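You operate a simulated robot arm through the tools that you are given. There is no shell and no other tool.

Carry out the task below with a simulated robot arm. There is one attempt and no reset: what you move stays moved.

JOB
Stack the 4 bar pressure switch from the top of the wash bench on top of the 5 bar pressure switch. Then take the filter labelled "taste" from the lower shelf of the wash bench and leave it on the top of the wash bench. Then put the blue basket from the lower shelf of the wash bench in the used tray of the panels one rack. Then put the fuse on the top of the wash bench away on the issue table. Then put the clear cup from the top of the wash bench in the inside of the basin. Then put the orange key in the used tray of the panels two rack. Then put the yellow plug on the lower circuit shelf. Then fetch the beaker from the top tray of the trolley and stand it on the top of the hose reel. Do these in the order given. Set down upright: filter, blue basket, clear cup, yellow plug, beaker.

The check looks at the end state, three seconds after you hand in, the way a careful person would. Anything else that was tipped, shoved, dropped, spilled or broken makes it a failure.

ROBOT AND FRAMES
A 7-joint arm with a two-finger parallel gripper on a trunk, on a base that drives. Base frame: it is fixed to the floor where the robot stands at the start and does not move with it; the origin is under the middle of the robot, x ahead of it, y to its left, z up. Lengths are in m, angles in degrees, forces in N, time in s.
With the tool pointing down near the work surface it reaches from about 0.26 to 0.64 m from the robot's upright axis, wherever it stands. Its first joint turns from -166.0 to 166.0 degrees. Places, roughly: beaker [1.25, 3.75, 0.75]; blue basket (8x8x13 cm) [-1.9, -3, 0.3]; clear cup [-1.25, -2.75, 0.75]; filter [-1.5, -3, 0.25]; fuse [-1.75, -3.25, 0.75]; inside of the basin (20x21 cm) [-1.8, -3.04, 0.8]; issue table [-0.4, 7.3, 0.9]; lower circuit shelf [-5.6, 0.5, 0.6]; orange key (5x3x7 cm) [-0.9, -2.9, 0.8]; pressure switch [-1.75, -3, 0.75]; top of the hose reel [-1.1, 1.5, 1]; top of the wash bench [-1.6, -3.1, 0.8]; used tray of the panels one rack (20x20 cm) [-2.46, 0.6, 0.7]; used tray of the panels two rack (20x20 cm) [0.76, 1.32, 0.7]; yellow plug (6x6x8 cm) [-1.3, 1.4, 1]. Payload 1.57 kg.
The TCP is the grasp point between the finger pads, 0.03 m short of the fingertips. In the tool frame z runs along the fingers and y along their closing line. The gripper opens to 0.08 m. The fingers are 0.017 m wide and 0.012 m thick; the gripper's body (0.04 by 0.082 m) begins 0.08 m behind the TCP.
Orientation is that of the tool frame in the base frame, as a unit quaternion [w, x, y, z]. With the fingers straight down and closing along the base's y, the tool's x points along the base's -x, its y along +y and its z along -z.

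CONTROLS
- The arm moves only by the tool servo_tool. Its argument "commands" is a list of rows, each an object of numbers (a shift or turn left out is 0, a gripper value left out holds the last): "x", "y", "z": the shift along the base's x, y, z in cm; "wx", "wy", "wz": the turn, a rotation vector about the base's x, y, z in degrees. In form: [{"x": .., "y": .., "z": .., "wx": .., "wy": .., "wz": ..}, ...]. A call has 1 to 20 rows; each row shifts and turns the commanded pose from where the row before left it. "hand" is the gripper command, from -1 (shut) to 1 (fully open), values between in proportion, set as the call begins (left out, the last holds). Rows are played at 5 a second. More than 0.05 m and 8.6 degrees between two rows, or a gripper value outside its range, and nothing of the call is played. A pose out of reach is approached as far as the arm can. The call stops where the force on the tool passes 40 N (or 10 N more than at its start, if that is more) or the arm is blocked; 0.2 s more then pass. The fingers move at their own pace (about 0.072 m/s each) and stop on an object; they squeeze with about 22 N. The grip force told is the motor's: it shows also when the fingers shut on nothing. Time passes only in rows, and 0.2 s behind the last, so rows that do not move let the fingers close. It gives the time, the measured TCP pose, the force on the tool (base axes), the opening and the grip force at its end, in the units of the frame above (readings bear some noise), with the torque about the TCP (base axes, N m) and any sound that the robot's microphone picked up.
- Cameras (640 x 400 px; columns grow to the right, rows downward): "scene" is now at [0.251, -0.0149, 1.4183]; the picture's right is [-0.18, -0.98, 0.00], its down [-0.71, 0.13, -0.69] and it looks along [0.68, -0.13, -0.72] (base axes); focal length 281 px, centre (320, 200). "wrist" rides on the gripper at [0.072, -0.007, -0.122] in the tool frame; the picture's right is [0.09, 1.00, 0.00], its down [-0.84, 0.08, -0.54] and it looks along [-0.54, 0.05, 0.84] (tool axes); focal length 238 px, centre (320, 200). There is no depth. A picture from a camera that has moved, and an enlarged one, comes with that camera's place and axes in the base frame and with its lens.
- get_image(camera): a new picture of that camera. No time passes.
- lift_body(by): slides the trunk up (or, below 0, down) by that many m; the arm and the scene camera ride with it, the base frame stays. It gives what a move gives, with no picture.
- drive_base(legs): drives the robot by 1 to 6 legs, each [ahead, left, turn to the left] in m, m and degrees, along the robot's own axes; the way and the turn of a leg run together, so that a leg with both is an arc; at most 1.5 m and 180 degrees a leg. The arm and the cameras ride along, it lands a little off, and it stops where it bumps. It gives what a move gives.
- turn_head(pan, tilt): turns the head with the scene camera to pan (to the left, within 86 degrees either way) and tilt (down, from -29 to 69), counted from straight ahead of the robot. It gives what a move gives.
- inspect(camera, box): a new picture of the part [left, top, right, bottom] of that camera's present view, enlarged. No time passes.
- close_job(): hands the job in; it is judged then, once.

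Nothing tells you exact positions but the pictures and the camera data. Unless the task says otherwise, let go and move clear before handing in.

The tools are called after ">>>" as a command line: name --argument value ..., lists and objects as JSON in quotes. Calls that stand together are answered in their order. servo_tool: Moves the arm, as the interface text tells. Its arguments: {"type":"object","properties":{"commands":{"type":"array"},"hand":{"type":"number"}},"required":["commands"]} The other tools are called the same way: lift_body (by) slides the trunk up or down; drive_base (legs) drives the base; turn_head (pan, tilt) turns the head that bears the scene camera; get_image (camera) takes a picture; inspect (camera, box) takes an enlarged picture of a part of a camera's view; close_job () hands the job in.

At the start:

```text
time_s: 0.0
ee_pos: [0.4269, 0.0403, 1.1078]
tcp_rot: [0.0, 0.0, 1.0, 0.0]
force: [-0.5, -0.2, 0.2]
wrist_torque: [-0.01, 0.01, 0.02]
opening: 0.0801
gripper_force: 0.1
trunk travel left (down, up): [-0.65, 0.34]
robot x, y, heading: [0.0007, -0.0021, -0.1]
head pan, tilt: [-10.4, 46.2]
```

scene: 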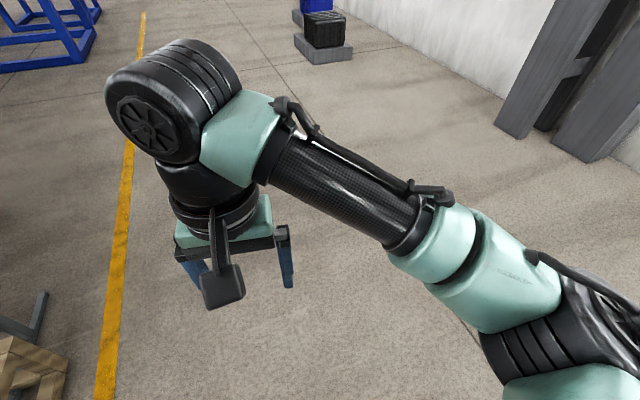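
wrist: 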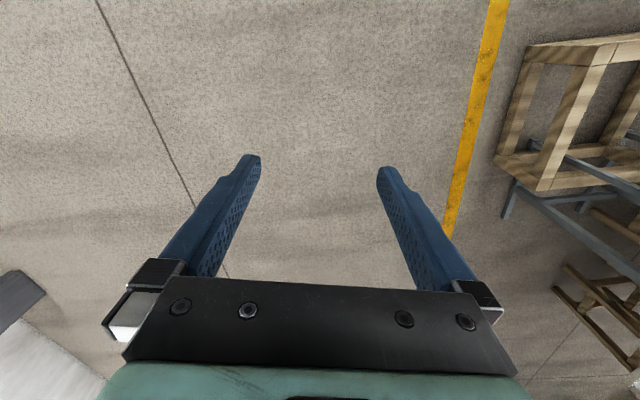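

I see the arm stretched over an empty floor; the wash bench should lie behind and to the right, near (-1.6, -3.1). I'll look around first.

>>> turn_head --pan -86 --tilt 20

>>> get_image --camera "scene"

>>> turn_head --pan 0 --tilt 15

>>> get_image --camera "scene"

>>> turn_head --pan 80 --tilt 20

>>> get_image --camera "scene"

```text
time_s: 1.5
ee_pos: [0.4271, 0.0414, 1.1072]
tcp_rot: [0.0, 0.0, 1.0, 0.0]
force: [-0.3, -0.6, -0.2]
wrist_torque: [-0.01, 0.01, 0.02]
opening: 0.08
gripper_force: 0.2
trunk travel left (down, up): [-0.65, 0.34]
robot x, y, heading: [0.0016, -0.0, -0.1]
head pan, tilt: [-85.9, 20.0]
```

```text
taken
camera scene: at [0.1787, -0.0932, 1.4587], right [-1.0, -0.07, 0.0], down [-0.02, 0.34, -0.94], along [0.07, -0.94, -0.34], focal length 281 px, centre (320, 200)
```

scene: 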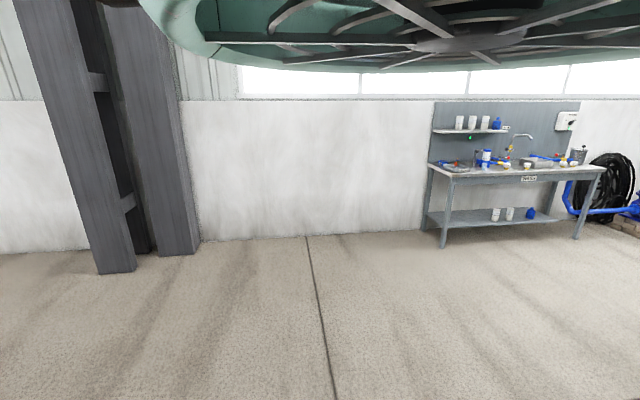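

```text
time_s: 3.1
ee_pos: [0.4268, 0.0398, 1.1075]
tcp_rot: [0.0, 0.0, 1.0, 0.0]
force: [0.0, -0.1, 0.7]
wrist_torque: [-0.02, 0.01, 0.03]
opening: 0.0801
gripper_force: 0.1
trunk travel left (down, up): [-0.65, 0.34]
robot x, y, heading: [0.0025, 0.0024, -0.2]
head pan, tilt: [0.0, 15.0]
```

```text
taken
camera scene: at [0.2654, -0.0004, 1.4669], right [0.0, -1.0, 0.0], down [-0.26, 0.0, -0.97], along [0.97, 0.0, -0.26], focal length 281 px, centre (320, 200)
```

scene: 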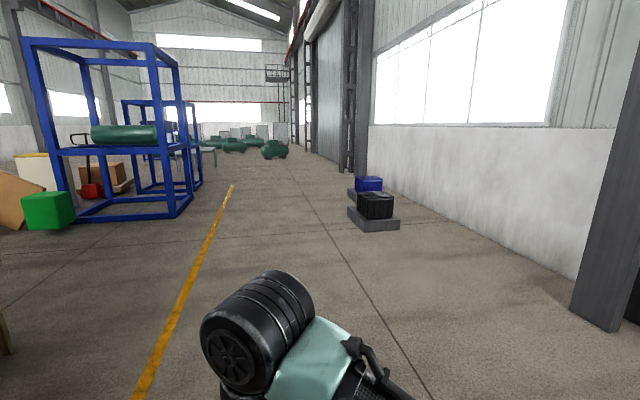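

```text
time_s: 4.6
ee_pos: [0.4273, 0.0399, 1.1086]
tcp_rot: [0.0, 0.0, 1.0, 0.001]
force: [-0.8, 0.8, -0.4]
wrist_torque: [-0.03, -0.01, 0.02]
opening: 0.0799
gripper_force: 0.0
trunk travel left (down, up): [-0.65, 0.34]
robot x, y, heading: [-0.0001, 0.0006, -0.1]
head pan, tilt: [80.0, 20.0]
```

```text
taken
camera scene: at [0.1883, 0.0914, 1.4587], right [0.98, -0.17, 0.0], down [-0.06, -0.34, -0.94], along [0.16, 0.93, -0.34], focal length 281 px, centre (320, 200)
```

scene: 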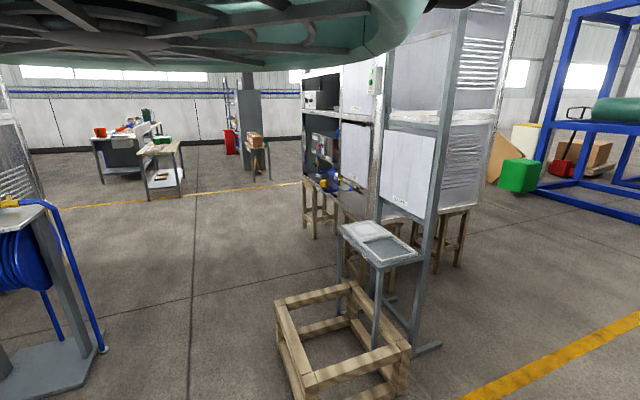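

The wash bench stands along a wall that is turned about 11° from my axes. I'll drive to face it and look closely from a short distance off.

>>> drive_base --legs '[[0, 0, -79.2], [0.85, -0.95, 0], [0.85, -0.95, 0]]'

>>> turn_head --pan -20 --tilt 35

>>> get_image --camera "scene"

>>> turn_head --pan 25 --tilt 35

>>> get_image --camera "scene"

>>> get_image --camera "wrist"

```text
time_s: 11.5
ee_pos: [-0.2504, -0.8636, 1.1084]
tcp_rot: [-0.001, 0.651, 0.759, 0.0]
force: [0.8, 0.2, 0.0]
wrist_torque: [0.01, 0.01, 0.04]
opening: 0.0797
gripper_force: 0.0
trunk travel left (down, up): [-0.65, 0.34]
robot x, y, heading: [-0.3585, -0.4479, -81.0]
head pan, tilt: [80.0, 20.0]
stopped in leg 2: the robot was blocked; the commanded pose is now the measured one
```

```text
time_s: 13.3
ee_pos: [-0.2528, -0.8634, 1.1086]
tcp_rot: [0.0, 0.651, 0.759, 0.0]
force: [1.0, 0.0, -0.9]
wrist_torque: [0.0, 0.01, 0.0]
opening: 0.0798
gripper_force: 0.0
trunk travel left (down, up): [-0.65, 0.34]
robot x, y, heading: [-0.3565, -0.4473, -81.2]
head pan, tilt: [-20.0, 35.0]
```

```text
taken
camera scene: at [-0.3455, -0.7012, 1.4349], right [-0.98, 0.19, 0.0], down [0.11, 0.56, -0.82], along [-0.16, -0.8, -0.57], focal length 281 px, centre (320, 200)
```

scene: 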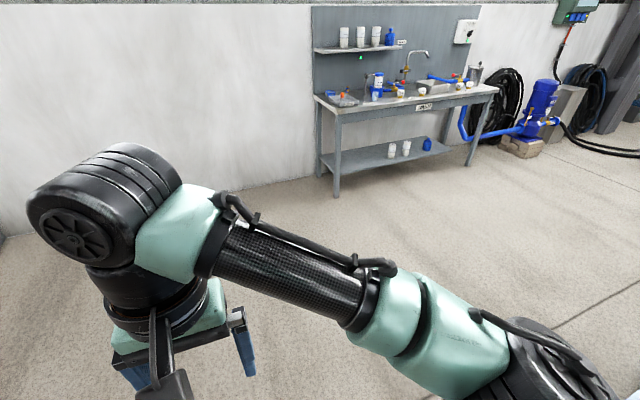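

```text
time_s: 14.4
ee_pos: [-0.2517, -0.8629, 1.1076]
tcp_rot: [0.0, 0.651, 0.759, 0.0]
force: [-0.2, -0.1, -0.2]
wrist_torque: [-0.01, 0.03, 0.01]
opening: 0.0797
gripper_force: 0.1
trunk travel left (down, up): [-0.65, 0.34]
robot x, y, heading: [-0.3589, -0.4481, -80.9]
head pan, tilt: [25.0, 35.0]
```

```text
taken
camera scene: at [-0.2797, -0.6879, 1.4349], right [-0.83, -0.56, 0.0], down [-0.32, 0.48, -0.82], along [0.46, -0.68, -0.57], focal length 281 px, centre (320, 200)
```

scene: 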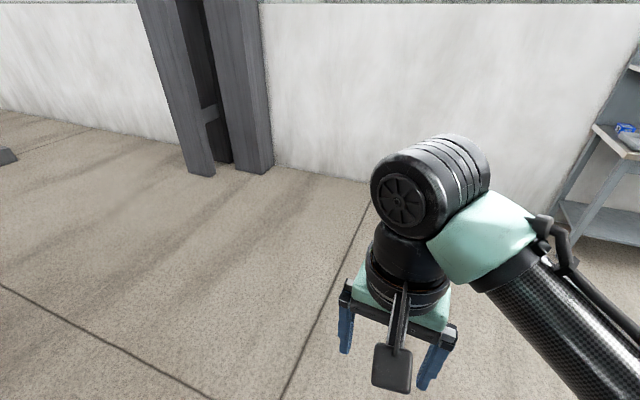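

```text
taken
camera wrist: at [-0.2696, -0.7933, 1.2314], right [0.97, 0.24, 0.0], down [0.2, -0.82, 0.54], along [0.13, -0.53, -0.84], focal length 238 px, centre (320, 200)
```

wrist: 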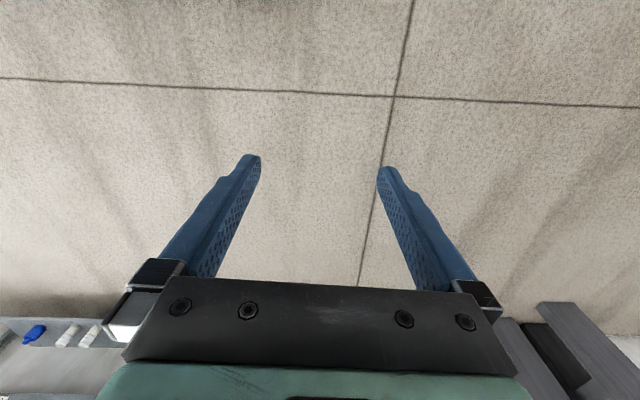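

I bumped something to the right while strafing. I'll look at what it was before moving further.

>>> turn_head --pan -86 --tilt 50

>>> get_image --camera "scene"

>>> turn_head --pan -86 --tilt 10

>>> get_image --camera "scene"

```text
time_s: 16.3
ee_pos: [-0.2518, -0.8625, 1.1081]
tcp_rot: [0.0, 0.651, 0.759, 0.0]
force: [0.1, -0.3, 0.6]
wrist_torque: [0.01, 0.0, -0.03]
opening: 0.0799
gripper_force: 0.1
trunk travel left (down, up): [-0.65, 0.34]
robot x, y, heading: [-0.3575, -0.4454, -81.2]
head pan, tilt: [-85.9, 50.0]
```

```text
taken
camera scene: at [-0.4038, -0.6321, 1.4131], right [-0.23, 0.97, 0.0], down [0.75, 0.17, -0.64], along [-0.63, -0.14, -0.77], focal length 281 px, centre (320, 200)
```

scene: 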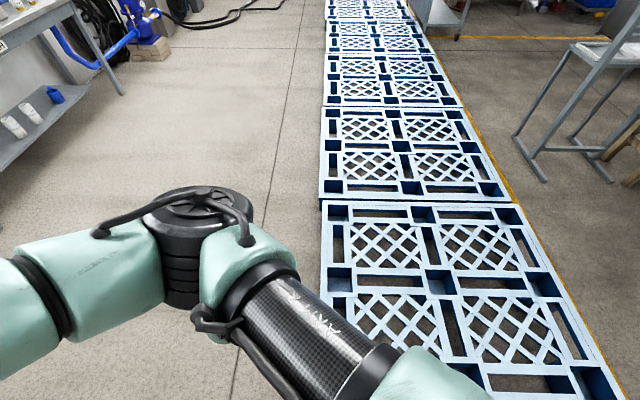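

```text
time_s: 17.4
ee_pos: [-0.252, -0.8625, 1.1071]
tcp_rot: [0.0, 0.651, 0.759, 0.0]
force: [-0.6, -0.2, -0.1]
wrist_torque: [0.02, 0.01, -0.04]
opening: 0.08
gripper_force: 0.0
trunk travel left (down, up): [-0.65, 0.34]
robot x, y, heading: [-0.3556, -0.444, -81.0]
head pan, tilt: [-85.9, 10.0]
```

```text
taken
camera scene: at [-0.4194, -0.6356, 1.4749], right [-0.22, 0.97, 0.0], down [0.17, 0.04, -0.98], along [-0.96, -0.22, -0.17], focal length 281 px, centre (320, 200)
```

scene: 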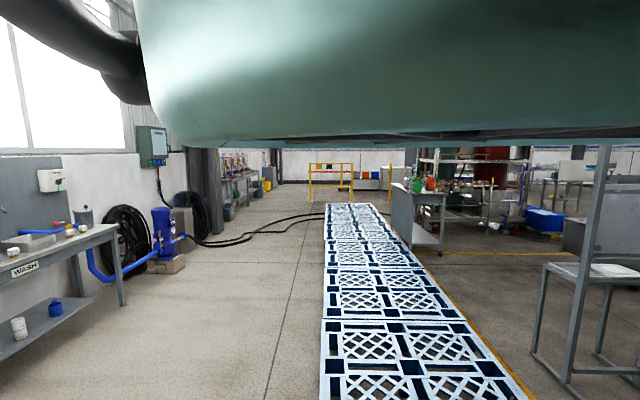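

A row of pallets runs west from just beside me, with its south edge at about y = -0.7 at x = -0.7. I'll go south past its end, then strafe to the bench.

>>> drive_base --legs '[[0, 0.1, 0], [0.9, 0, 1.7], [0.25, -0.8, 0], [0.2, -0.8, 0]]'

>>> turn_head --pan -20 --tilt 35

>>> get_image --camera "scene"

>>> turn_head --pan 25 --tilt 35

>>> get_image --camera "scene"

```text
time_s: 31.0
ee_pos: [-1.4821, -2.4838, 1.1084]
tcp_rot: [-0.001, 0.634, 0.773, 0.0]
force: [0.1, 0.1, 0.6]
wrist_torque: [-0.01, 0.0, 0.02]
opening: 0.0802
gripper_force: 0.1
trunk travel left (down, up): [-0.65, 0.34]
robot x, y, heading: [-1.6037, -2.0733, -78.6]
head pan, tilt: [-85.9, 10.0]
```

```text
time_s: 32.4
ee_pos: [-1.4833, -2.4847, 1.1085]
tcp_rot: [-0.001, 0.635, 0.773, 0.0]
force: [0.1, -0.9, -0.1]
wrist_torque: [0.01, -0.03, -0.01]
opening: 0.08
gripper_force: 0.0
trunk travel left (down, up): [-0.65, 0.34]
robot x, y, heading: [-1.6104, -2.0735, -78.3]
head pan, tilt: [-20.0, 35.0]
```

```text
taken
camera scene: at [-1.5829, -2.3264, 1.4349], right [-0.99, 0.15, 0.0], down [0.09, 0.57, -0.82], along [-0.12, -0.81, -0.57], focal length 281 px, centre (320, 200)
```

scene: 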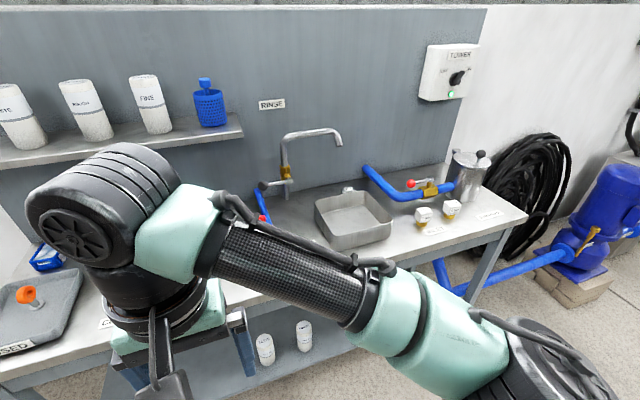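

```text
time_s: 33.5
ee_pos: [-1.483, -2.4843, 1.1082]
tcp_rot: [0.0, 0.635, 0.772, 0.0]
force: [0.5, -0.2, 0.0]
wrist_torque: [-0.02, -0.02, 0.03]
opening: 0.0798
gripper_force: 0.0
trunk travel left (down, up): [-0.65, 0.34]
robot x, y, heading: [-1.6055, -2.0678, -78.6]
head pan, tilt: [25.0, 35.0]
```

```text
taken
camera scene: at [-1.5174, -2.3103, 1.4349], right [-0.81, -0.59, 0.0], down [-0.34, 0.46, -0.82], along [0.48, -0.66, -0.57], focal length 281 px, centre (320, 200)
```

scene: 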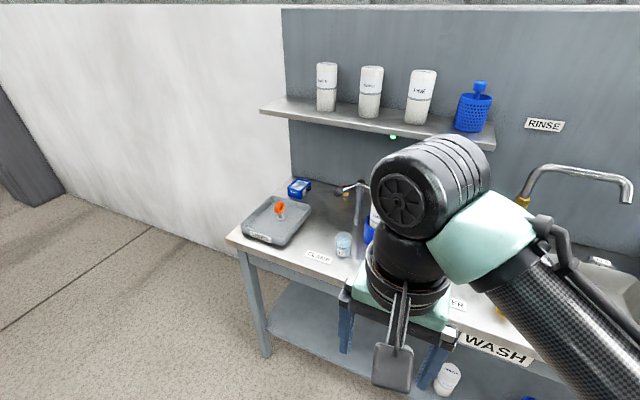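

The bench is now visible: upper shelf, basin, two white switches on the right, and the used tray with an orange key on the left. I'll zoom in on the details.

>>> inspect --camera "scene" --box '[220, 40, 560, 260]'

>>> turn_head --pan -30 --tilt 35

>>> inspect --camera "scene" --box '[150, 60, 470, 260]'

>>> turn_head --pan -15 --tilt 55

>>> get_image --camera "scene"

>>> get_image --camera "wrist"

```text
1.82 times, centred on (390, 150) of scene
camera zoom: at [-1.5174, -2.3103, 1.4349], right [-0.81, -0.59, 0.0], down [-0.34, 0.46, -0.82], along [0.48, -0.66, -0.57], focal length 511 px, centre (193, 291)
```

zoom: 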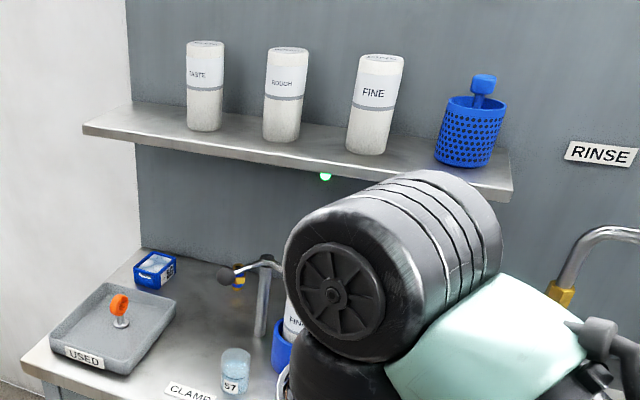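

```text
time_s: 34.7
ee_pos: [-1.4834, -2.4837, 1.108]
tcp_rot: [-0.001, 0.634, 0.773, 0.001]
force: [0.0, 0.3, -0.7]
wrist_torque: [-0.02, -0.02, 0.01]
opening: 0.0801
gripper_force: 0.1
trunk travel left (down, up): [-0.65, 0.34]
robot x, y, heading: [-1.6065, -2.0744, -78.5]
head pan, tilt: [-30.0, 35.0]
```

```text
2.00 times, centred on (310, 160) of scene
camera zoom: at [-1.5976, -2.3228, 1.4349], right [-0.95, 0.32, 0.0], down [0.18, 0.54, -0.82], along [-0.26, -0.78, -0.57], focal length 562 px, centre (340, 280)
```

zoom: 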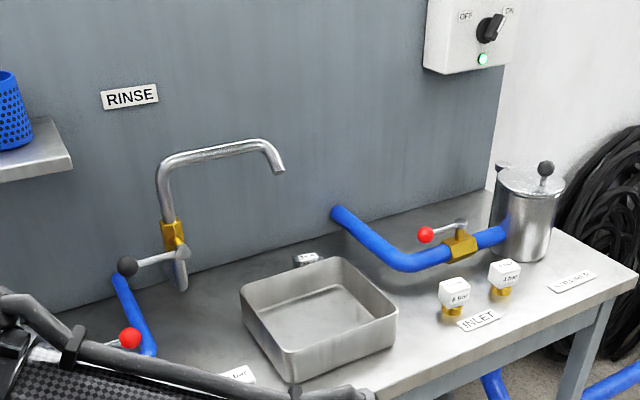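

```text
time_s: 35.5
ee_pos: [-1.4834, -2.4846, 1.1081]
tcp_rot: [0.001, 0.635, 0.773, -0.001]
force: [-0.3, 0.0, -0.4]
wrist_torque: [-0.01, 0.0, -0.01]
opening: 0.0802
gripper_force: 0.1
trunk travel left (down, up): [-0.65, 0.34]
robot x, y, heading: [-1.6094, -2.0709, -78.7]
head pan, tilt: [-15.0, 55.0]
```

```text
taken
camera scene: at [-1.5742, -2.3113, 1.4067], right [-1.0, 0.06, 0.0], down [0.05, 0.82, -0.57], along [-0.04, -0.57, -0.82], focal length 281 px, centre (320, 200)
```

scene: 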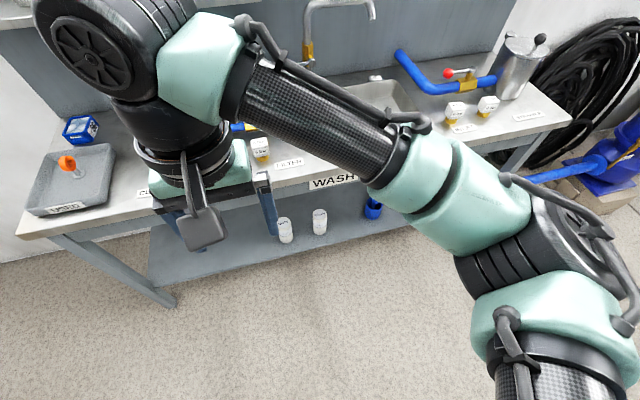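

```text
taken
camera wrist: at [-1.503, -2.4151, 1.2314], right [0.96, 0.28, 0.0], down [0.24, -0.81, 0.54], along [0.15, -0.52, -0.84], focal length 238 px, centre (320, 200)
```

wrist: 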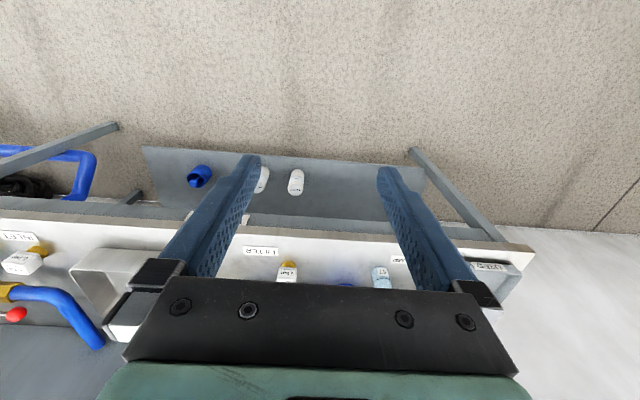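

Three pressure switches are visible: two by INLET and one by FILTER. I'll zoom in to read each one.

>>> inspect --camera "scene" --box '[430, 85, 520, 140]'

>>> inspect --camera "scene" --box '[225, 120, 325, 185]'

>>> inspect --camera "scene" --box '[250, 190, 410, 290]'

>>> inspect --camera "wrist" --box '[240, 220, 440, 300]'

>>> inspect --camera "wrist" --box '[0, 210, 120, 300]'

>>> inspect --camera "wrist" --box '[160, 140, 340, 230]'

```text
7.11 times, centred on (475, 112) of scene
camera zoom: at [-1.5742, -2.3113, 1.4067], right [-1.0, 0.06, 0.0], down [0.05, 0.82, -0.57], along [-0.04, -0.57, -0.82], focal length 2000 px, centre (-782, 822)
```

zoom: 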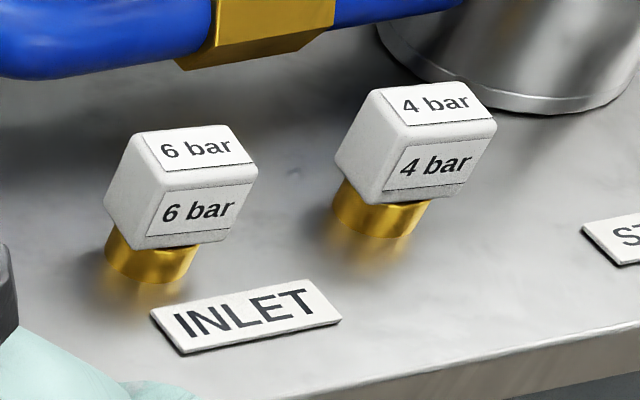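

```text
6.15 times, centred on (275, 152) of scene
camera zoom: at [-1.5742, -2.3113, 1.4067], right [-1.0, 0.06, 0.0], down [0.05, 0.82, -0.57], along [-0.04, -0.57, -0.82], focal length 1730 px, centre (597, 492)
```

zoom: 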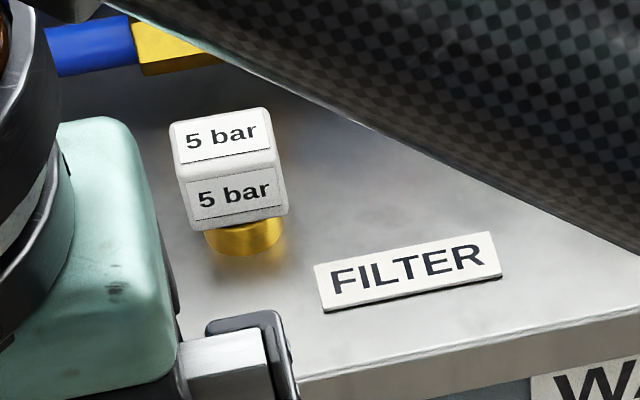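

```text
4.00 times, centred on (330, 240) of scene
camera zoom: at [-1.5742, -2.3113, 1.4067], right [-1.0, 0.06, 0.0], down [0.05, 0.82, -0.57], along [-0.04, -0.57, -0.82], focal length 1125 px, centre (280, 40)
```

zoom: 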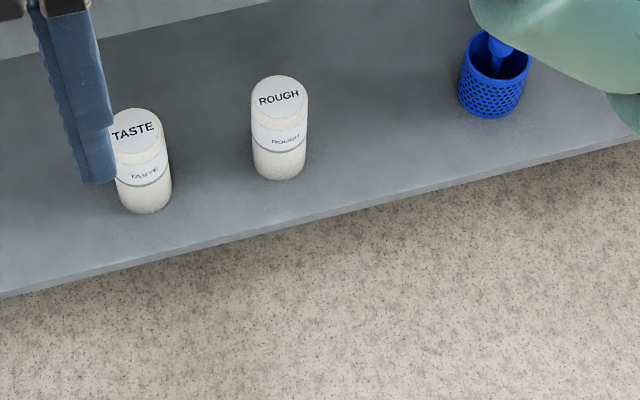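

```text
3.20 times, centred on (340, 260) of wrist
camera zoom: at [-1.503, -2.4151, 1.2314], right [0.96, 0.28, 0.0], down [0.24, -0.81, 0.54], along [0.15, -0.52, -0.84], focal length 763 px, centre (256, 8)
```

zoom: 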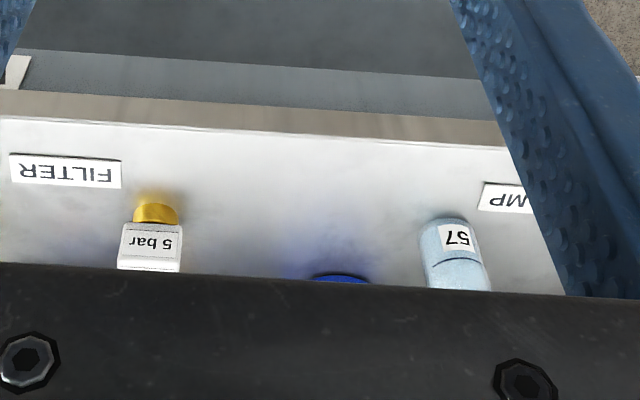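

```text
4.44 times, centred on (60, 255) of wrist
camera zoom: at [-1.503, -2.4151, 1.2314], right [0.96, 0.28, 0.0], down [0.24, -0.81, 0.54], along [0.15, -0.52, -0.84], focal length 1059 px, centre (1476, -44)
```

zoom: 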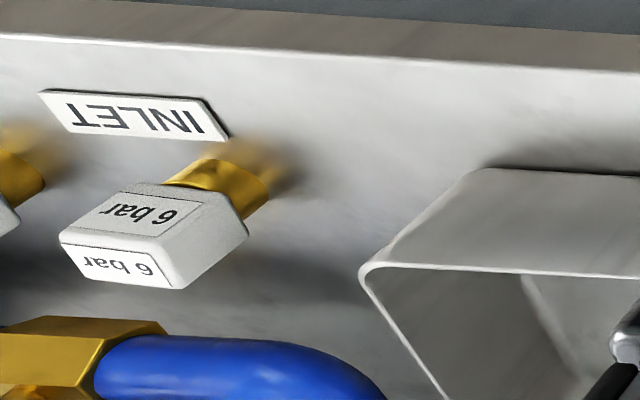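

```text
3.56 times, centred on (250, 185) of wrist
camera zoom: at [-1.503, -2.4151, 1.2314], right [0.96, 0.28, 0.0], down [0.24, -0.81, 0.54], along [0.15, -0.52, -0.84], focal length 848 px, centre (569, 253)
```

zoom: 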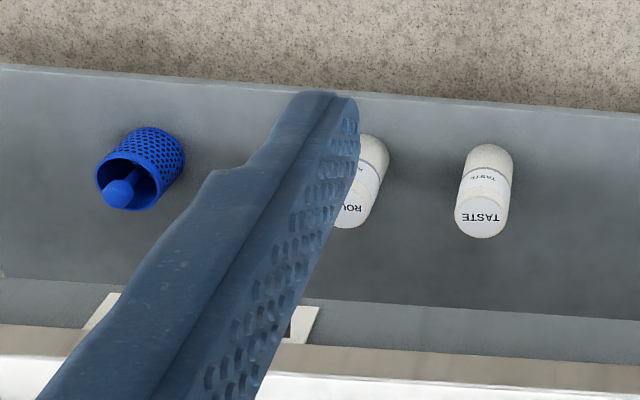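

Identified: the 4 bar switch is near (-2.17, -3.05), the 6 bar decoy beside it, and the 5 bar near (-1.44, -2.91). The taste filter and blue basket are on the lower shelf. I'll drive to the 4 bar switch.

>>> drive_base --legs '[[0.27, -0.58, -0.7]]'

>>> get_image --camera "wrist"

>>> turn_head --pan 0 --tilt 50

>>> get_image --camera "scene"

```text
time_s: 39.1
ee_pos: [-2.0054, -2.8642, 1.1079]
tcp_rot: [0.0, 0.635, 0.773, 0.0]
force: [-0.8, 0.5, 0.3]
wrist_torque: [-0.07, 0.01, -0.01]
opening: 0.0801
gripper_force: 0.1
trunk travel left (down, up): [-0.65, 0.34]
robot x, y, heading: [-2.1305, -2.4543, -78.9]
head pan, tilt: [-15.0, 55.0]
```

```text
taken
camera wrist: at [-2.0254, -2.7954, 1.2314], right [0.96, 0.28, 0.0], down [0.24, -0.81, 0.54], along [0.15, -0.52, -0.84], focal length 238 px, centre (320, 200)
```

wrist: 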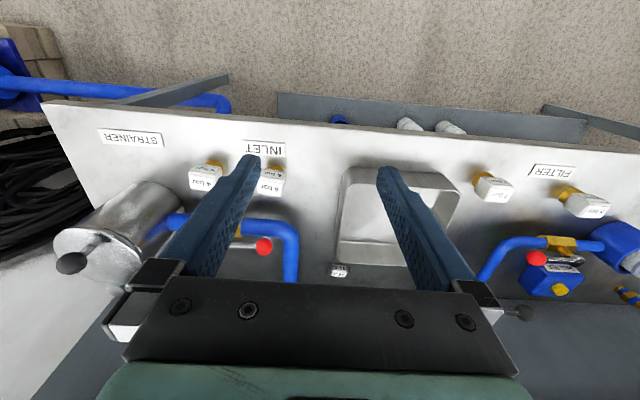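

```text
time_s: 39.9
ee_pos: [-2.0053, -2.8646, 1.1079]
tcp_rot: [0.0, 0.635, 0.773, 0.0]
force: [-0.1, -1.2, -0.1]
wrist_torque: [0.0, 0.03, -0.03]
opening: 0.0799
gripper_force: 0.1
trunk travel left (down, up): [-0.65, 0.34]
robot x, y, heading: [-2.1264, -2.4486, -78.8]
head pan, tilt: [0.0, 50.0]
```

```text
taken
camera scene: at [-2.0766, -2.6949, 1.4131], right [-0.98, -0.2, 0.0], down [-0.15, 0.75, -0.64], along [0.13, -0.63, -0.77], focal length 281 px, centre (320, 200)
```

scene: 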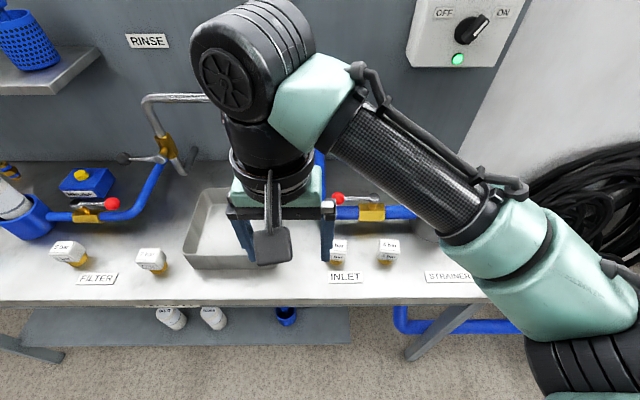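

There are two more switches by FILTER, so four in all. I'll read every label.

>>> inspect --camera "wrist" --box '[460, 150, 640, 310]'

>>> inspect --camera "scene" --box '[30, 220, 190, 300]'

>>> inspect --camera "wrist" --box '[180, 130, 380, 290]'

>>> inspect --camera "wrist" --box '[280, 90, 520, 160]'

```text
2.50 times, centred on (550, 230) of wrist
camera zoom: at [-2.0252, -2.7953, 1.2314], right [0.96, 0.28, 0.0], down [0.24, -0.81, 0.54], along [0.15, -0.52, -0.84], focal length 596 px, centre (-255, 125)
```

zoom: 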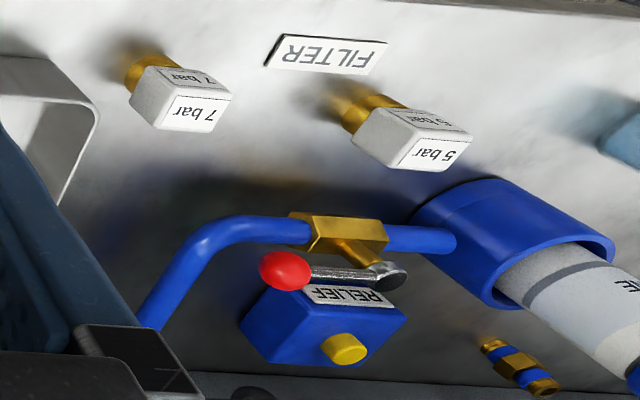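

```text
4.00 times, centred on (110, 260) of scene
camera zoom: at [-2.0766, -2.6949, 1.4131], right [-0.98, -0.2, 0.0], down [-0.15, 0.75, -0.64], along [0.13, -0.63, -0.77], focal length 1125 px, centre (1160, -40)
```

zoom: 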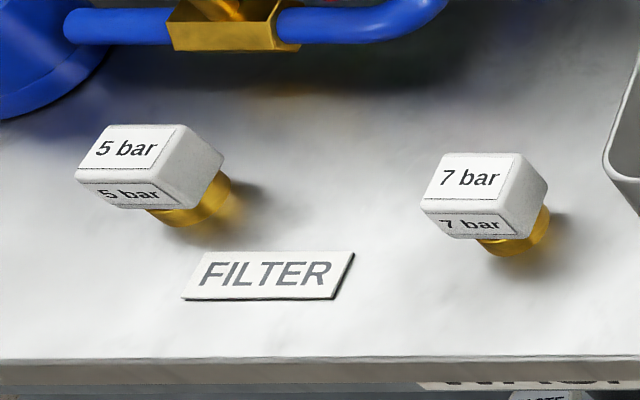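

```text
2.50 times, centred on (280, 210) of wrist
camera zoom: at [-2.0252, -2.7953, 1.2314], right [0.96, 0.28, 0.0], down [0.24, -0.81, 0.54], along [0.15, -0.52, -0.84], focal length 596 px, centre (420, 175)
```

zoom: 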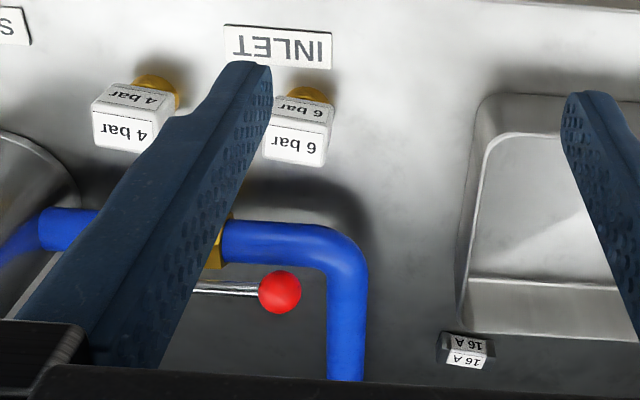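

```text
2.67 times, centred on (400, 125) of wrist
camera zoom: at [-2.0252, -2.7953, 1.2314], right [0.96, 0.28, 0.0], down [0.24, -0.81, 0.54], along [0.15, -0.52, -0.84], focal length 636 px, centre (107, 400)
```

zoom: 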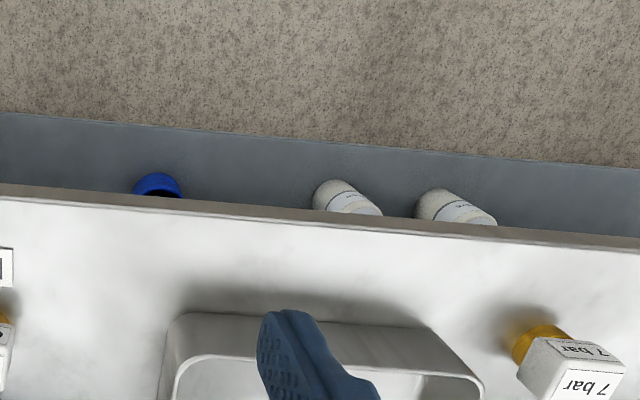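

The 4 bar switch sits near (-2.168, -3.04) and is about 6.5 cm tall; the 5 bar is near (-1.447, -2.89); the bench top is at z≈0.80. I'll move above the 4 bar and look down.

>>> servo_tool --commands '[{"x": -2.7, "y": -2.7}, {"x": -2.7, "y": -2.7}, {"x": -2.7, "y": -2.7}, {"x": -2.7, "y": -2.7}, {"x": -2.7, "y": -2.7}, {"x": -2.7, "y": -2.7}, {"z": -4}, {"z": -4}, {"z": -4}]' --hand 1

>>> get_image --camera "wrist"

>>> get_image --camera "scene"

```text
time_s: 41.9
ee_pos: [-2.1684, -3.0276, 0.9875]
tcp_rot: [-0.001, 0.635, 0.773, -0.001]
force: [0.9, 0.9, 0.1]
wrist_torque: [-0.01, -0.04, -0.03]
opening: 0.08
gripper_force: 0.1
trunk travel left (down, up): [-0.65, 0.34]
robot x, y, heading: [-2.1274, -2.451, -78.7]
head pan, tilt: [0.0, 50.0]
```

```text
taken
camera wrist: at [-2.1875, -2.9587, 1.1111], right [0.96, 0.28, 0.0], down [0.24, -0.81, 0.54], along [0.15, -0.52, -0.84], focal length 238 px, centre (320, 200)
```

wrist: 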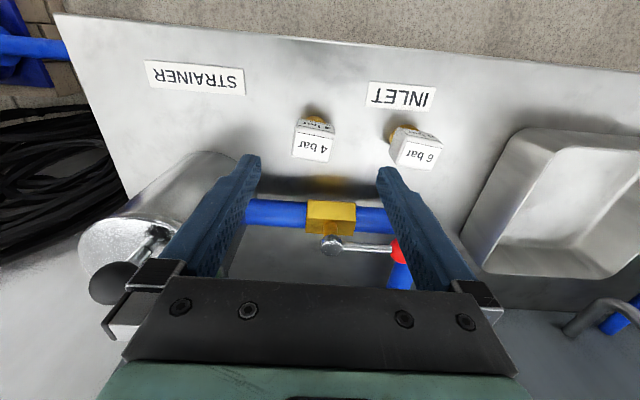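

```text
taken
camera scene: at [-2.0765, -2.6952, 1.4131], right [-0.98, -0.2, 0.0], down [-0.15, 0.75, -0.64], along [0.13, -0.63, -0.77], focal length 281 px, centre (320, 200)
```

scene: 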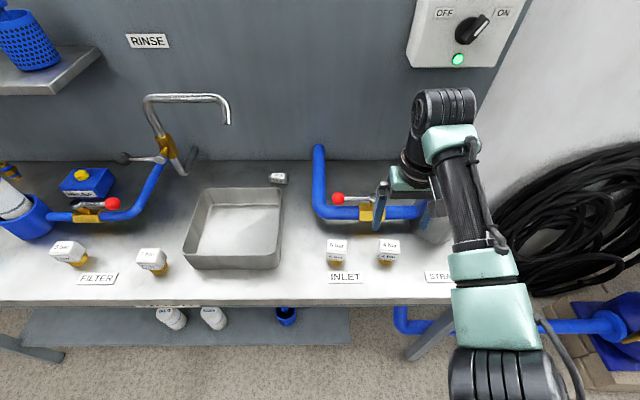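

>>> inspect --camera "wrist" --box '[270, 90, 370, 170]'

>>> inspect --camera "scene" --box '[260, 180, 460, 290]'

```text
5.00 times, centred on (320, 130) of wrist
camera zoom: at [-2.1875, -2.9587, 1.1111], right [0.96, 0.28, 0.0], down [0.24, -0.81, 0.54], along [0.15, -0.52, -0.84], focal length 1192 px, centre (320, 550)
```

zoom: 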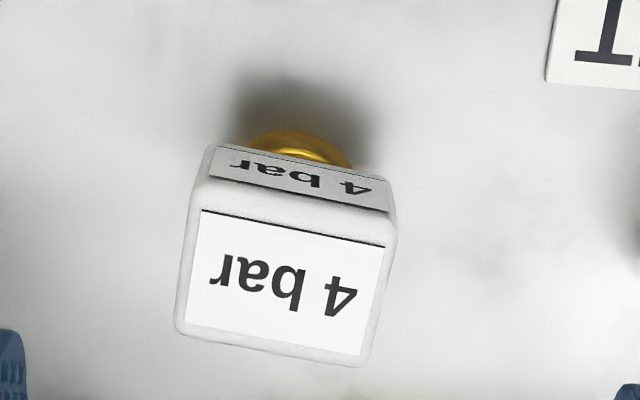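

```text
3.20 times, centred on (360, 235) of scene
camera zoom: at [-2.0765, -2.6952, 1.4131], right [-0.98, -0.2, 0.0], down [-0.15, 0.75, -0.64], along [0.13, -0.63, -0.77], focal length 900 px, centre (192, 88)
```

zoom: 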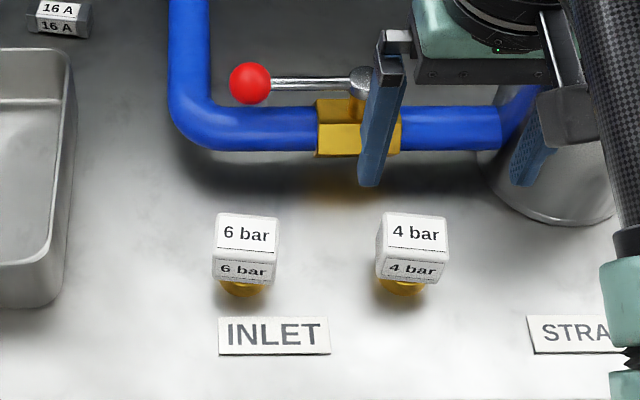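

The 4 bar cube is centred near (-2.170, -3.047), about 4.2 × 3 cm, turned ~3° from my fingers. I'll align, descend and grip it.

>>> servo_tool --commands '[{"y": -1.9, "x": -0.2, "wz": -3}, {"z": -4}, {"z": -4}, {"z": -3}, {"z": -2}, {"z": -1}, {}]'

>>> get_image --camera "wrist"

```text
time_s: 43.5
ee_pos: [-2.1684, -3.0448, 0.8473]
tcp_rot: [0.0, 0.655, 0.756, -0.001]
force: [0.5, -0.1, -0.8]
wrist_torque: [-0.01, 0.01, 0.01]
opening: 0.0803
gripper_force: 0.1
trunk travel left (down, up): [-0.65, 0.34]
robot x, y, heading: [-2.1244, -2.4508, -78.6]
head pan, tilt: [0.0, 50.0]
```

```text
taken
camera wrist: at [-2.1851, -2.9745, 0.9704], right [0.97, 0.23, 0.0], down [0.2, -0.82, 0.54], along [0.13, -0.53, -0.84], focal length 238 px, centre (320, 200)
```

wrist: 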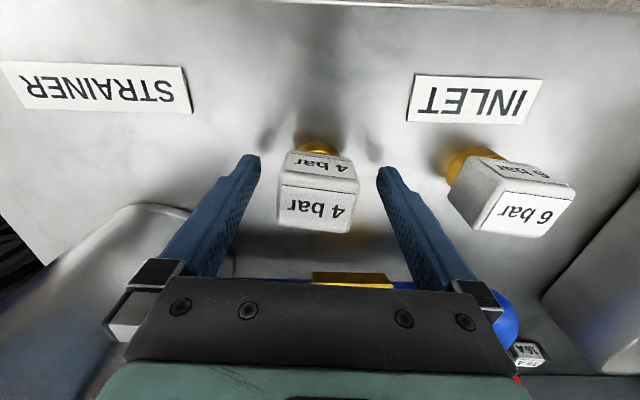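

>>> servo_tool --commands '[{}, {}, {}, {}]' --hand -1

>>> get_image --camera "wrist"

```text
time_s: 44.5
ee_pos: [-2.1676, -3.0433, 0.8465]
tcp_rot: [0.0, 0.655, 0.755, 0.0]
force: [0.1, -0.6, -0.2]
wrist_torque: [-0.01, -0.02, -0.01]
opening: 0.0464
gripper_force: 21.9
trunk travel left (down, up): [-0.65, 0.34]
robot x, y, heading: [-2.1255, -2.4538, -78.7]
head pan, tilt: [0.0, 50.0]
```

```text
taken
camera wrist: at [-2.1852, -2.9745, 0.9706], right [0.97, 0.23, 0.0], down [0.2, -0.82, 0.54], along [0.13, -0.53, -0.84], focal length 238 px, centre (320, 200)
```

wrist: 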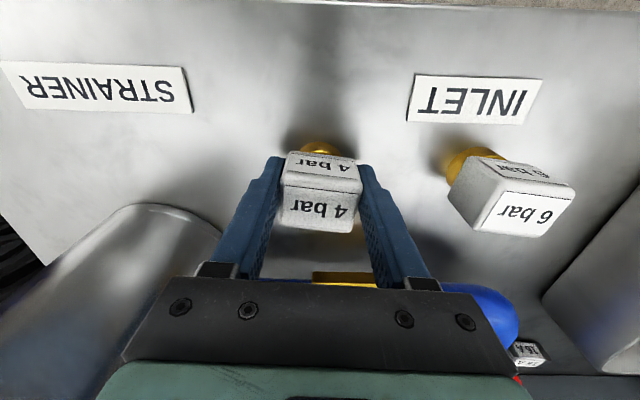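

Gripped at 4.6 cm opening. I'll lift, retract and strafe left towards the 5 bar switch.

>>> servo_tool --commands '[{"z": 2}, {"z": 4}, {"z": 4.5}, {"z": 4.5}, {"z": 4.5}, {"x": 0.7, "y": 3.7}, {"x": 0.7, "y": 3.7}, {"x": 0.7, "y": 3.7}, {"x": 0.7, "y": 3.7}]'

>>> drive_base --legs '[[0.01, 0.68, 0]]'

>>> get_image --camera "wrist"

>>> get_image --camera "scene"

```text
time_s: 46.5
ee_pos: [-2.1413, -2.8941, 1.0441]
tcp_rot: [0.0, 0.655, 0.756, 0.0]
force: [0.1, 0.2, -1.5]
wrist_torque: [0.0, -0.02, 0.01]
opening: 0.0465
gripper_force: 21.8
trunk travel left (down, up): [-0.65, 0.34]
robot x, y, heading: [-2.1257, -2.4531, -78.8]
head pan, tilt: [0.0, 50.0]
```

```text
time_s: 50.2
ee_pos: [-1.4832, -2.776, 1.0433]
tcp_rot: [0.0, 0.656, 0.755, -0.001]
force: [0.9, -0.5, -1.7]
wrist_torque: [0.03, -0.02, 0.0]
opening: 0.0461
gripper_force: 22.3
trunk travel left (down, up): [-0.65, 0.34]
robot x, y, heading: [-1.4668, -2.3332, -79.1]
head pan, tilt: [0.0, 50.0]
```

```text
taken
camera wrist: at [-1.4997, -2.7063, 1.1669], right [0.97, 0.23, 0.0], down [0.19, -0.82, 0.54], along [0.12, -0.53, -0.84], focal length 238 px, centre (320, 200)
```

wrist: 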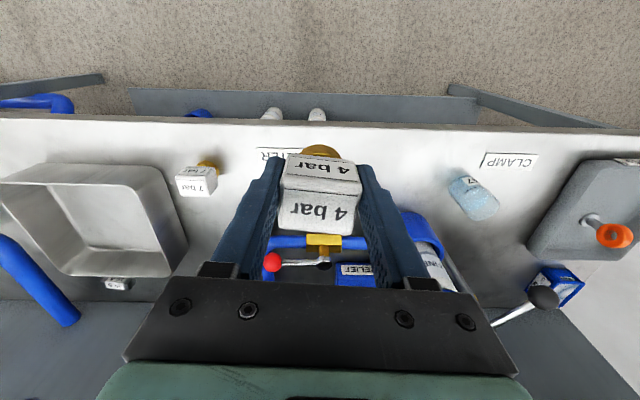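

```text
taken
camera scene: at [-1.4171, -2.5756, 1.4131], right [-0.98, -0.19, 0.0], down [-0.15, 0.75, -0.64], along [0.12, -0.63, -0.77], focal length 281 px, centre (320, 200)
```

scene: 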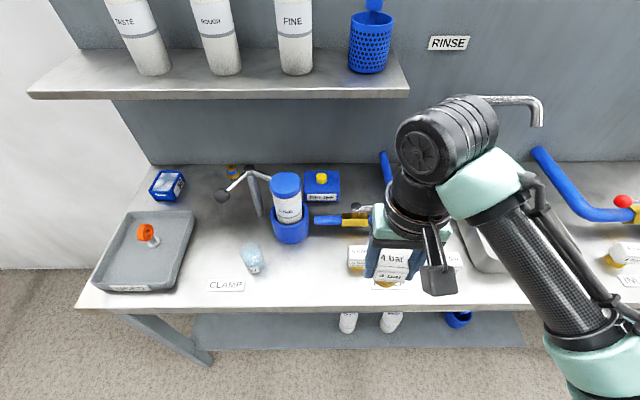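

I need a clean look at the 5 bar switch, since the held switch blocks it. I'll shift the tool aside to view it.

>>> servo_tool --commands '[{"x": -3.5, "y": -2}, {"x": -3.5, "y": -2}, {"x": -1.5, "z": -2}]'

>>> inspect --camera "wrist" --box '[320, 90, 520, 215]'

>>> inspect --camera "scene" --box '[280, 190, 440, 290]'

```text
time_s: 51.0
ee_pos: [-1.5675, -2.817, 1.0237]
tcp_rot: [0.0, 0.657, 0.754, 0.0]
force: [0.4, 0.0, -1.2]
wrist_torque: [0.04, -0.03, 0.0]
opening: 0.0462
gripper_force: 22.1
trunk travel left (down, up): [-0.65, 0.34]
robot x, y, heading: [-1.4671, -2.3347, -79.0]
head pan, tilt: [0.0, 50.0]
```

```text
3.20 times, centred on (420, 152) of wrist
camera zoom: at [-1.5847, -2.7457, 1.1471], right [0.97, 0.23, 0.0], down [0.19, -0.82, 0.54], along [0.12, -0.53, -0.84], focal length 763 px, centre (0, 352)
```

zoom: 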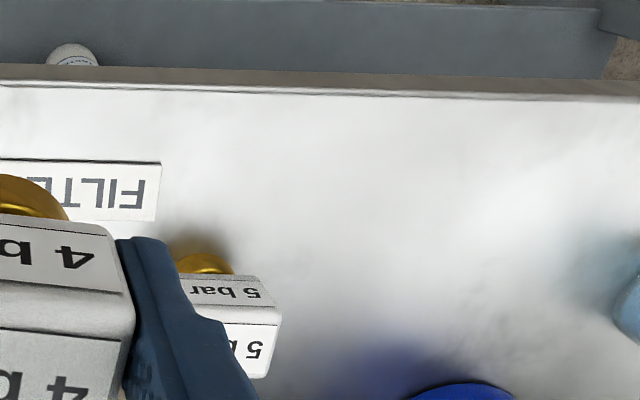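

```text
4.00 times, centred on (360, 240) of scene
camera zoom: at [-1.4175, -2.5756, 1.4131], right [-0.98, -0.19, 0.0], down [-0.15, 0.75, -0.64], along [0.12, -0.63, -0.77], focal length 1125 px, centre (160, 40)
```

zoom: 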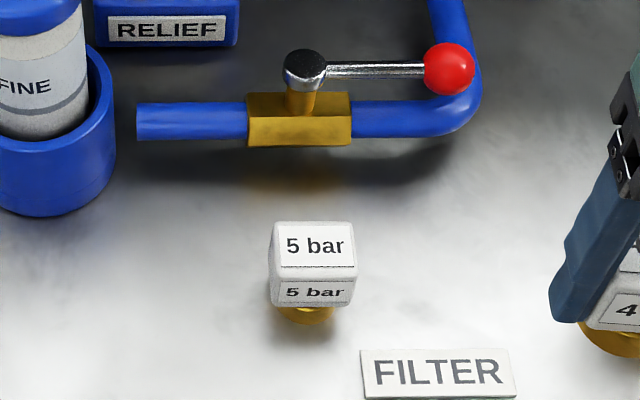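

The scene view puts the 5 bar top at about (-1.442, -2.898), and the wrist view puts it at about (-1.450, -2.894). I'll hover just above it and check alignment from both cameras.

>>> servo_tool --commands '[{"x": 4, "y": -2.6, "wz": 1.5}, {"x": 4, "y": -2.6, "wz": 1.5}, {"x": 4.05, "y": -2.7}, {"z": -4}, {"z": -4}, {}]'

>>> inspect --camera "wrist" --box '[220, 80, 420, 240]'

>>> inspect --camera "scene" --box '[280, 190, 440, 290]'

```text
time_s: 52.4
ee_pos: [-1.4474, -2.8972, 0.9432]
tcp_rot: [0.001, 0.637, 0.771, 0.001]
force: [0.1, -0.2, -1.8]
wrist_torque: [0.02, -0.02, 0.02]
opening: 0.0463
gripper_force: 21.8
trunk travel left (down, up): [-0.65, 0.34]
robot x, y, heading: [-1.4671, -2.3365, -78.9]
head pan, tilt: [0.0, 50.0]
```

```text
2.50 times, centred on (320, 160) of wrist
camera zoom: at [-1.4685, -2.8278, 1.0663], right [0.96, 0.28, 0.0], down [0.23, -0.81, 0.54], along [0.15, -0.52, -0.84], focal length 596 px, centre (320, 300)
```

zoom: 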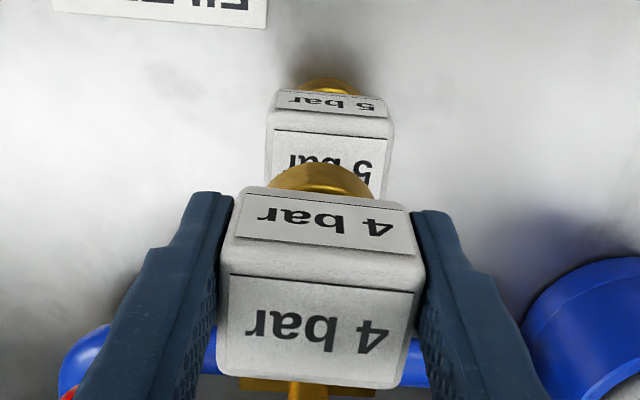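

```text
4.00 times, centred on (360, 240) of scene
camera zoom: at [-1.4177, -2.5754, 1.4131], right [-0.98, -0.19, 0.0], down [-0.15, 0.75, -0.64], along [0.12, -0.63, -0.77], focal length 1125 px, centre (160, 40)
```

zoom: 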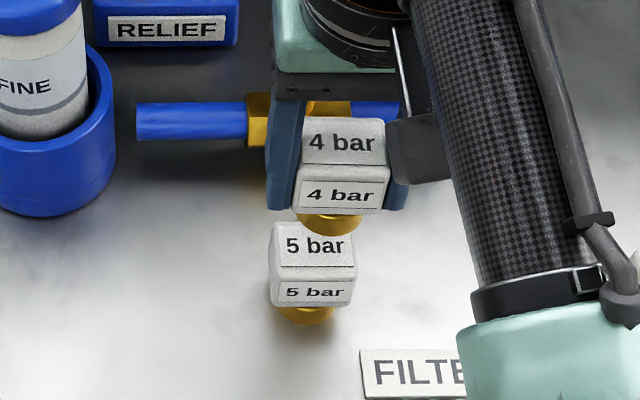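

Both views agree: it needs about 3 mm more in +x. I'll lower gently until contact.

>>> servo_tool --commands '[{"x": 0.3, "y": -0.05}, {"z": -1}, {"z": -1}, {"z": -0.5}, {}]'

>>> inspect --camera "scene" --box '[300, 200, 420, 280]'

```text
time_s: 53.6
ee_pos: [-1.4442, -2.8953, 0.9174]
tcp_rot: [0.0, 0.637, 0.771, 0.0]
force: [0.1, 0.5, -1.1]
wrist_torque: [0.03, 0.03, 0.02]
opening: 0.0462
gripper_force: 22.0
trunk travel left (down, up): [-0.65, 0.34]
robot x, y, heading: [-1.4681, -2.3289, -79.1]
head pan, tilt: [0.0, 50.0]
```

```text
5.00 times, centred on (360, 240) of scene
camera zoom: at [-1.4174, -2.5756, 1.4131], right [-0.98, -0.19, 0.0], down [-0.15, 0.75, -0.64], along [0.12, -0.63, -0.77], focal length 1406 px, centre (120, 0)
```

zoom: 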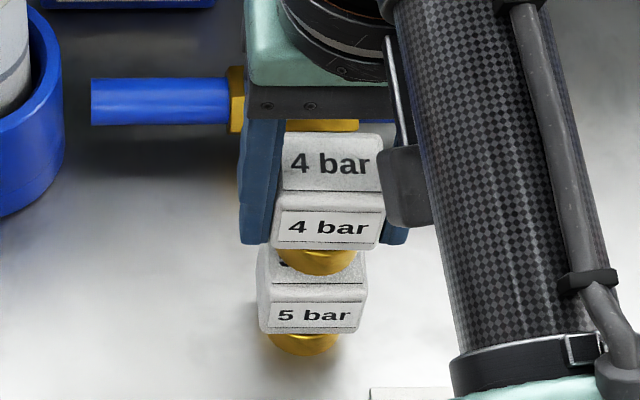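

>>> servo_tool --commands '[{"z": -0.3}, {}]'

>>> servo_tool --commands '[{"z": -0.2}, {}]'

>>> inspect --camera "scene" --box '[300, 200, 420, 280]'

```text
time_s: 54.2
ee_pos: [-1.4448, -2.8951, 0.9145]
tcp_rot: [0.0, 0.637, 0.771, 0.001]
force: [-0.7, 0.2, -1.9]
wrist_torque: [0.01, 0.0, -0.02]
opening: 0.0459
gripper_force: 21.7
trunk travel left (down, up): [-0.65, 0.34]
robot x, y, heading: [-1.4673, -2.3297, -79.4]
head pan, tilt: [0.0, 50.0]
```

```text
time_s: 54.8
ee_pos: [-1.4437, -2.8961, 0.9139]
tcp_rot: [0.0, 0.637, 0.771, 0.0]
force: [0.6, -1.4, -0.7]
wrist_torque: [0.0, 0.02, 0.01]
opening: 0.0458
gripper_force: 22.0
trunk travel left (down, up): [-0.65, 0.34]
robot x, y, heading: [-1.4651, -2.3341, -78.8]
head pan, tilt: [0.0, 50.0]
```

```text
5.00 times, centred on (360, 240) of scene
camera zoom: at [-1.4174, -2.5756, 1.4131], right [-0.98, -0.19, 0.0], down [-0.15, 0.75, -0.64], along [0.12, -0.63, -0.77], focal length 1406 px, centre (120, 0)
```

zoom: 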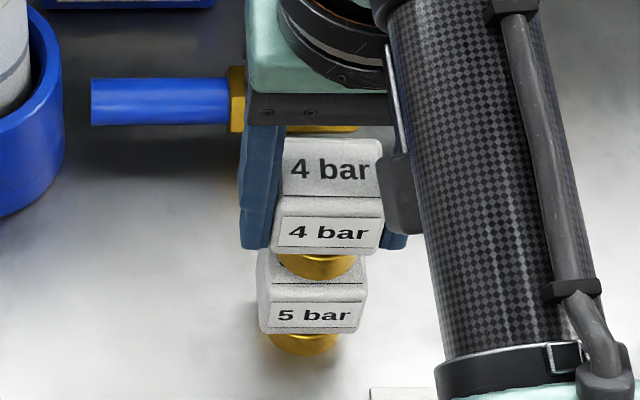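

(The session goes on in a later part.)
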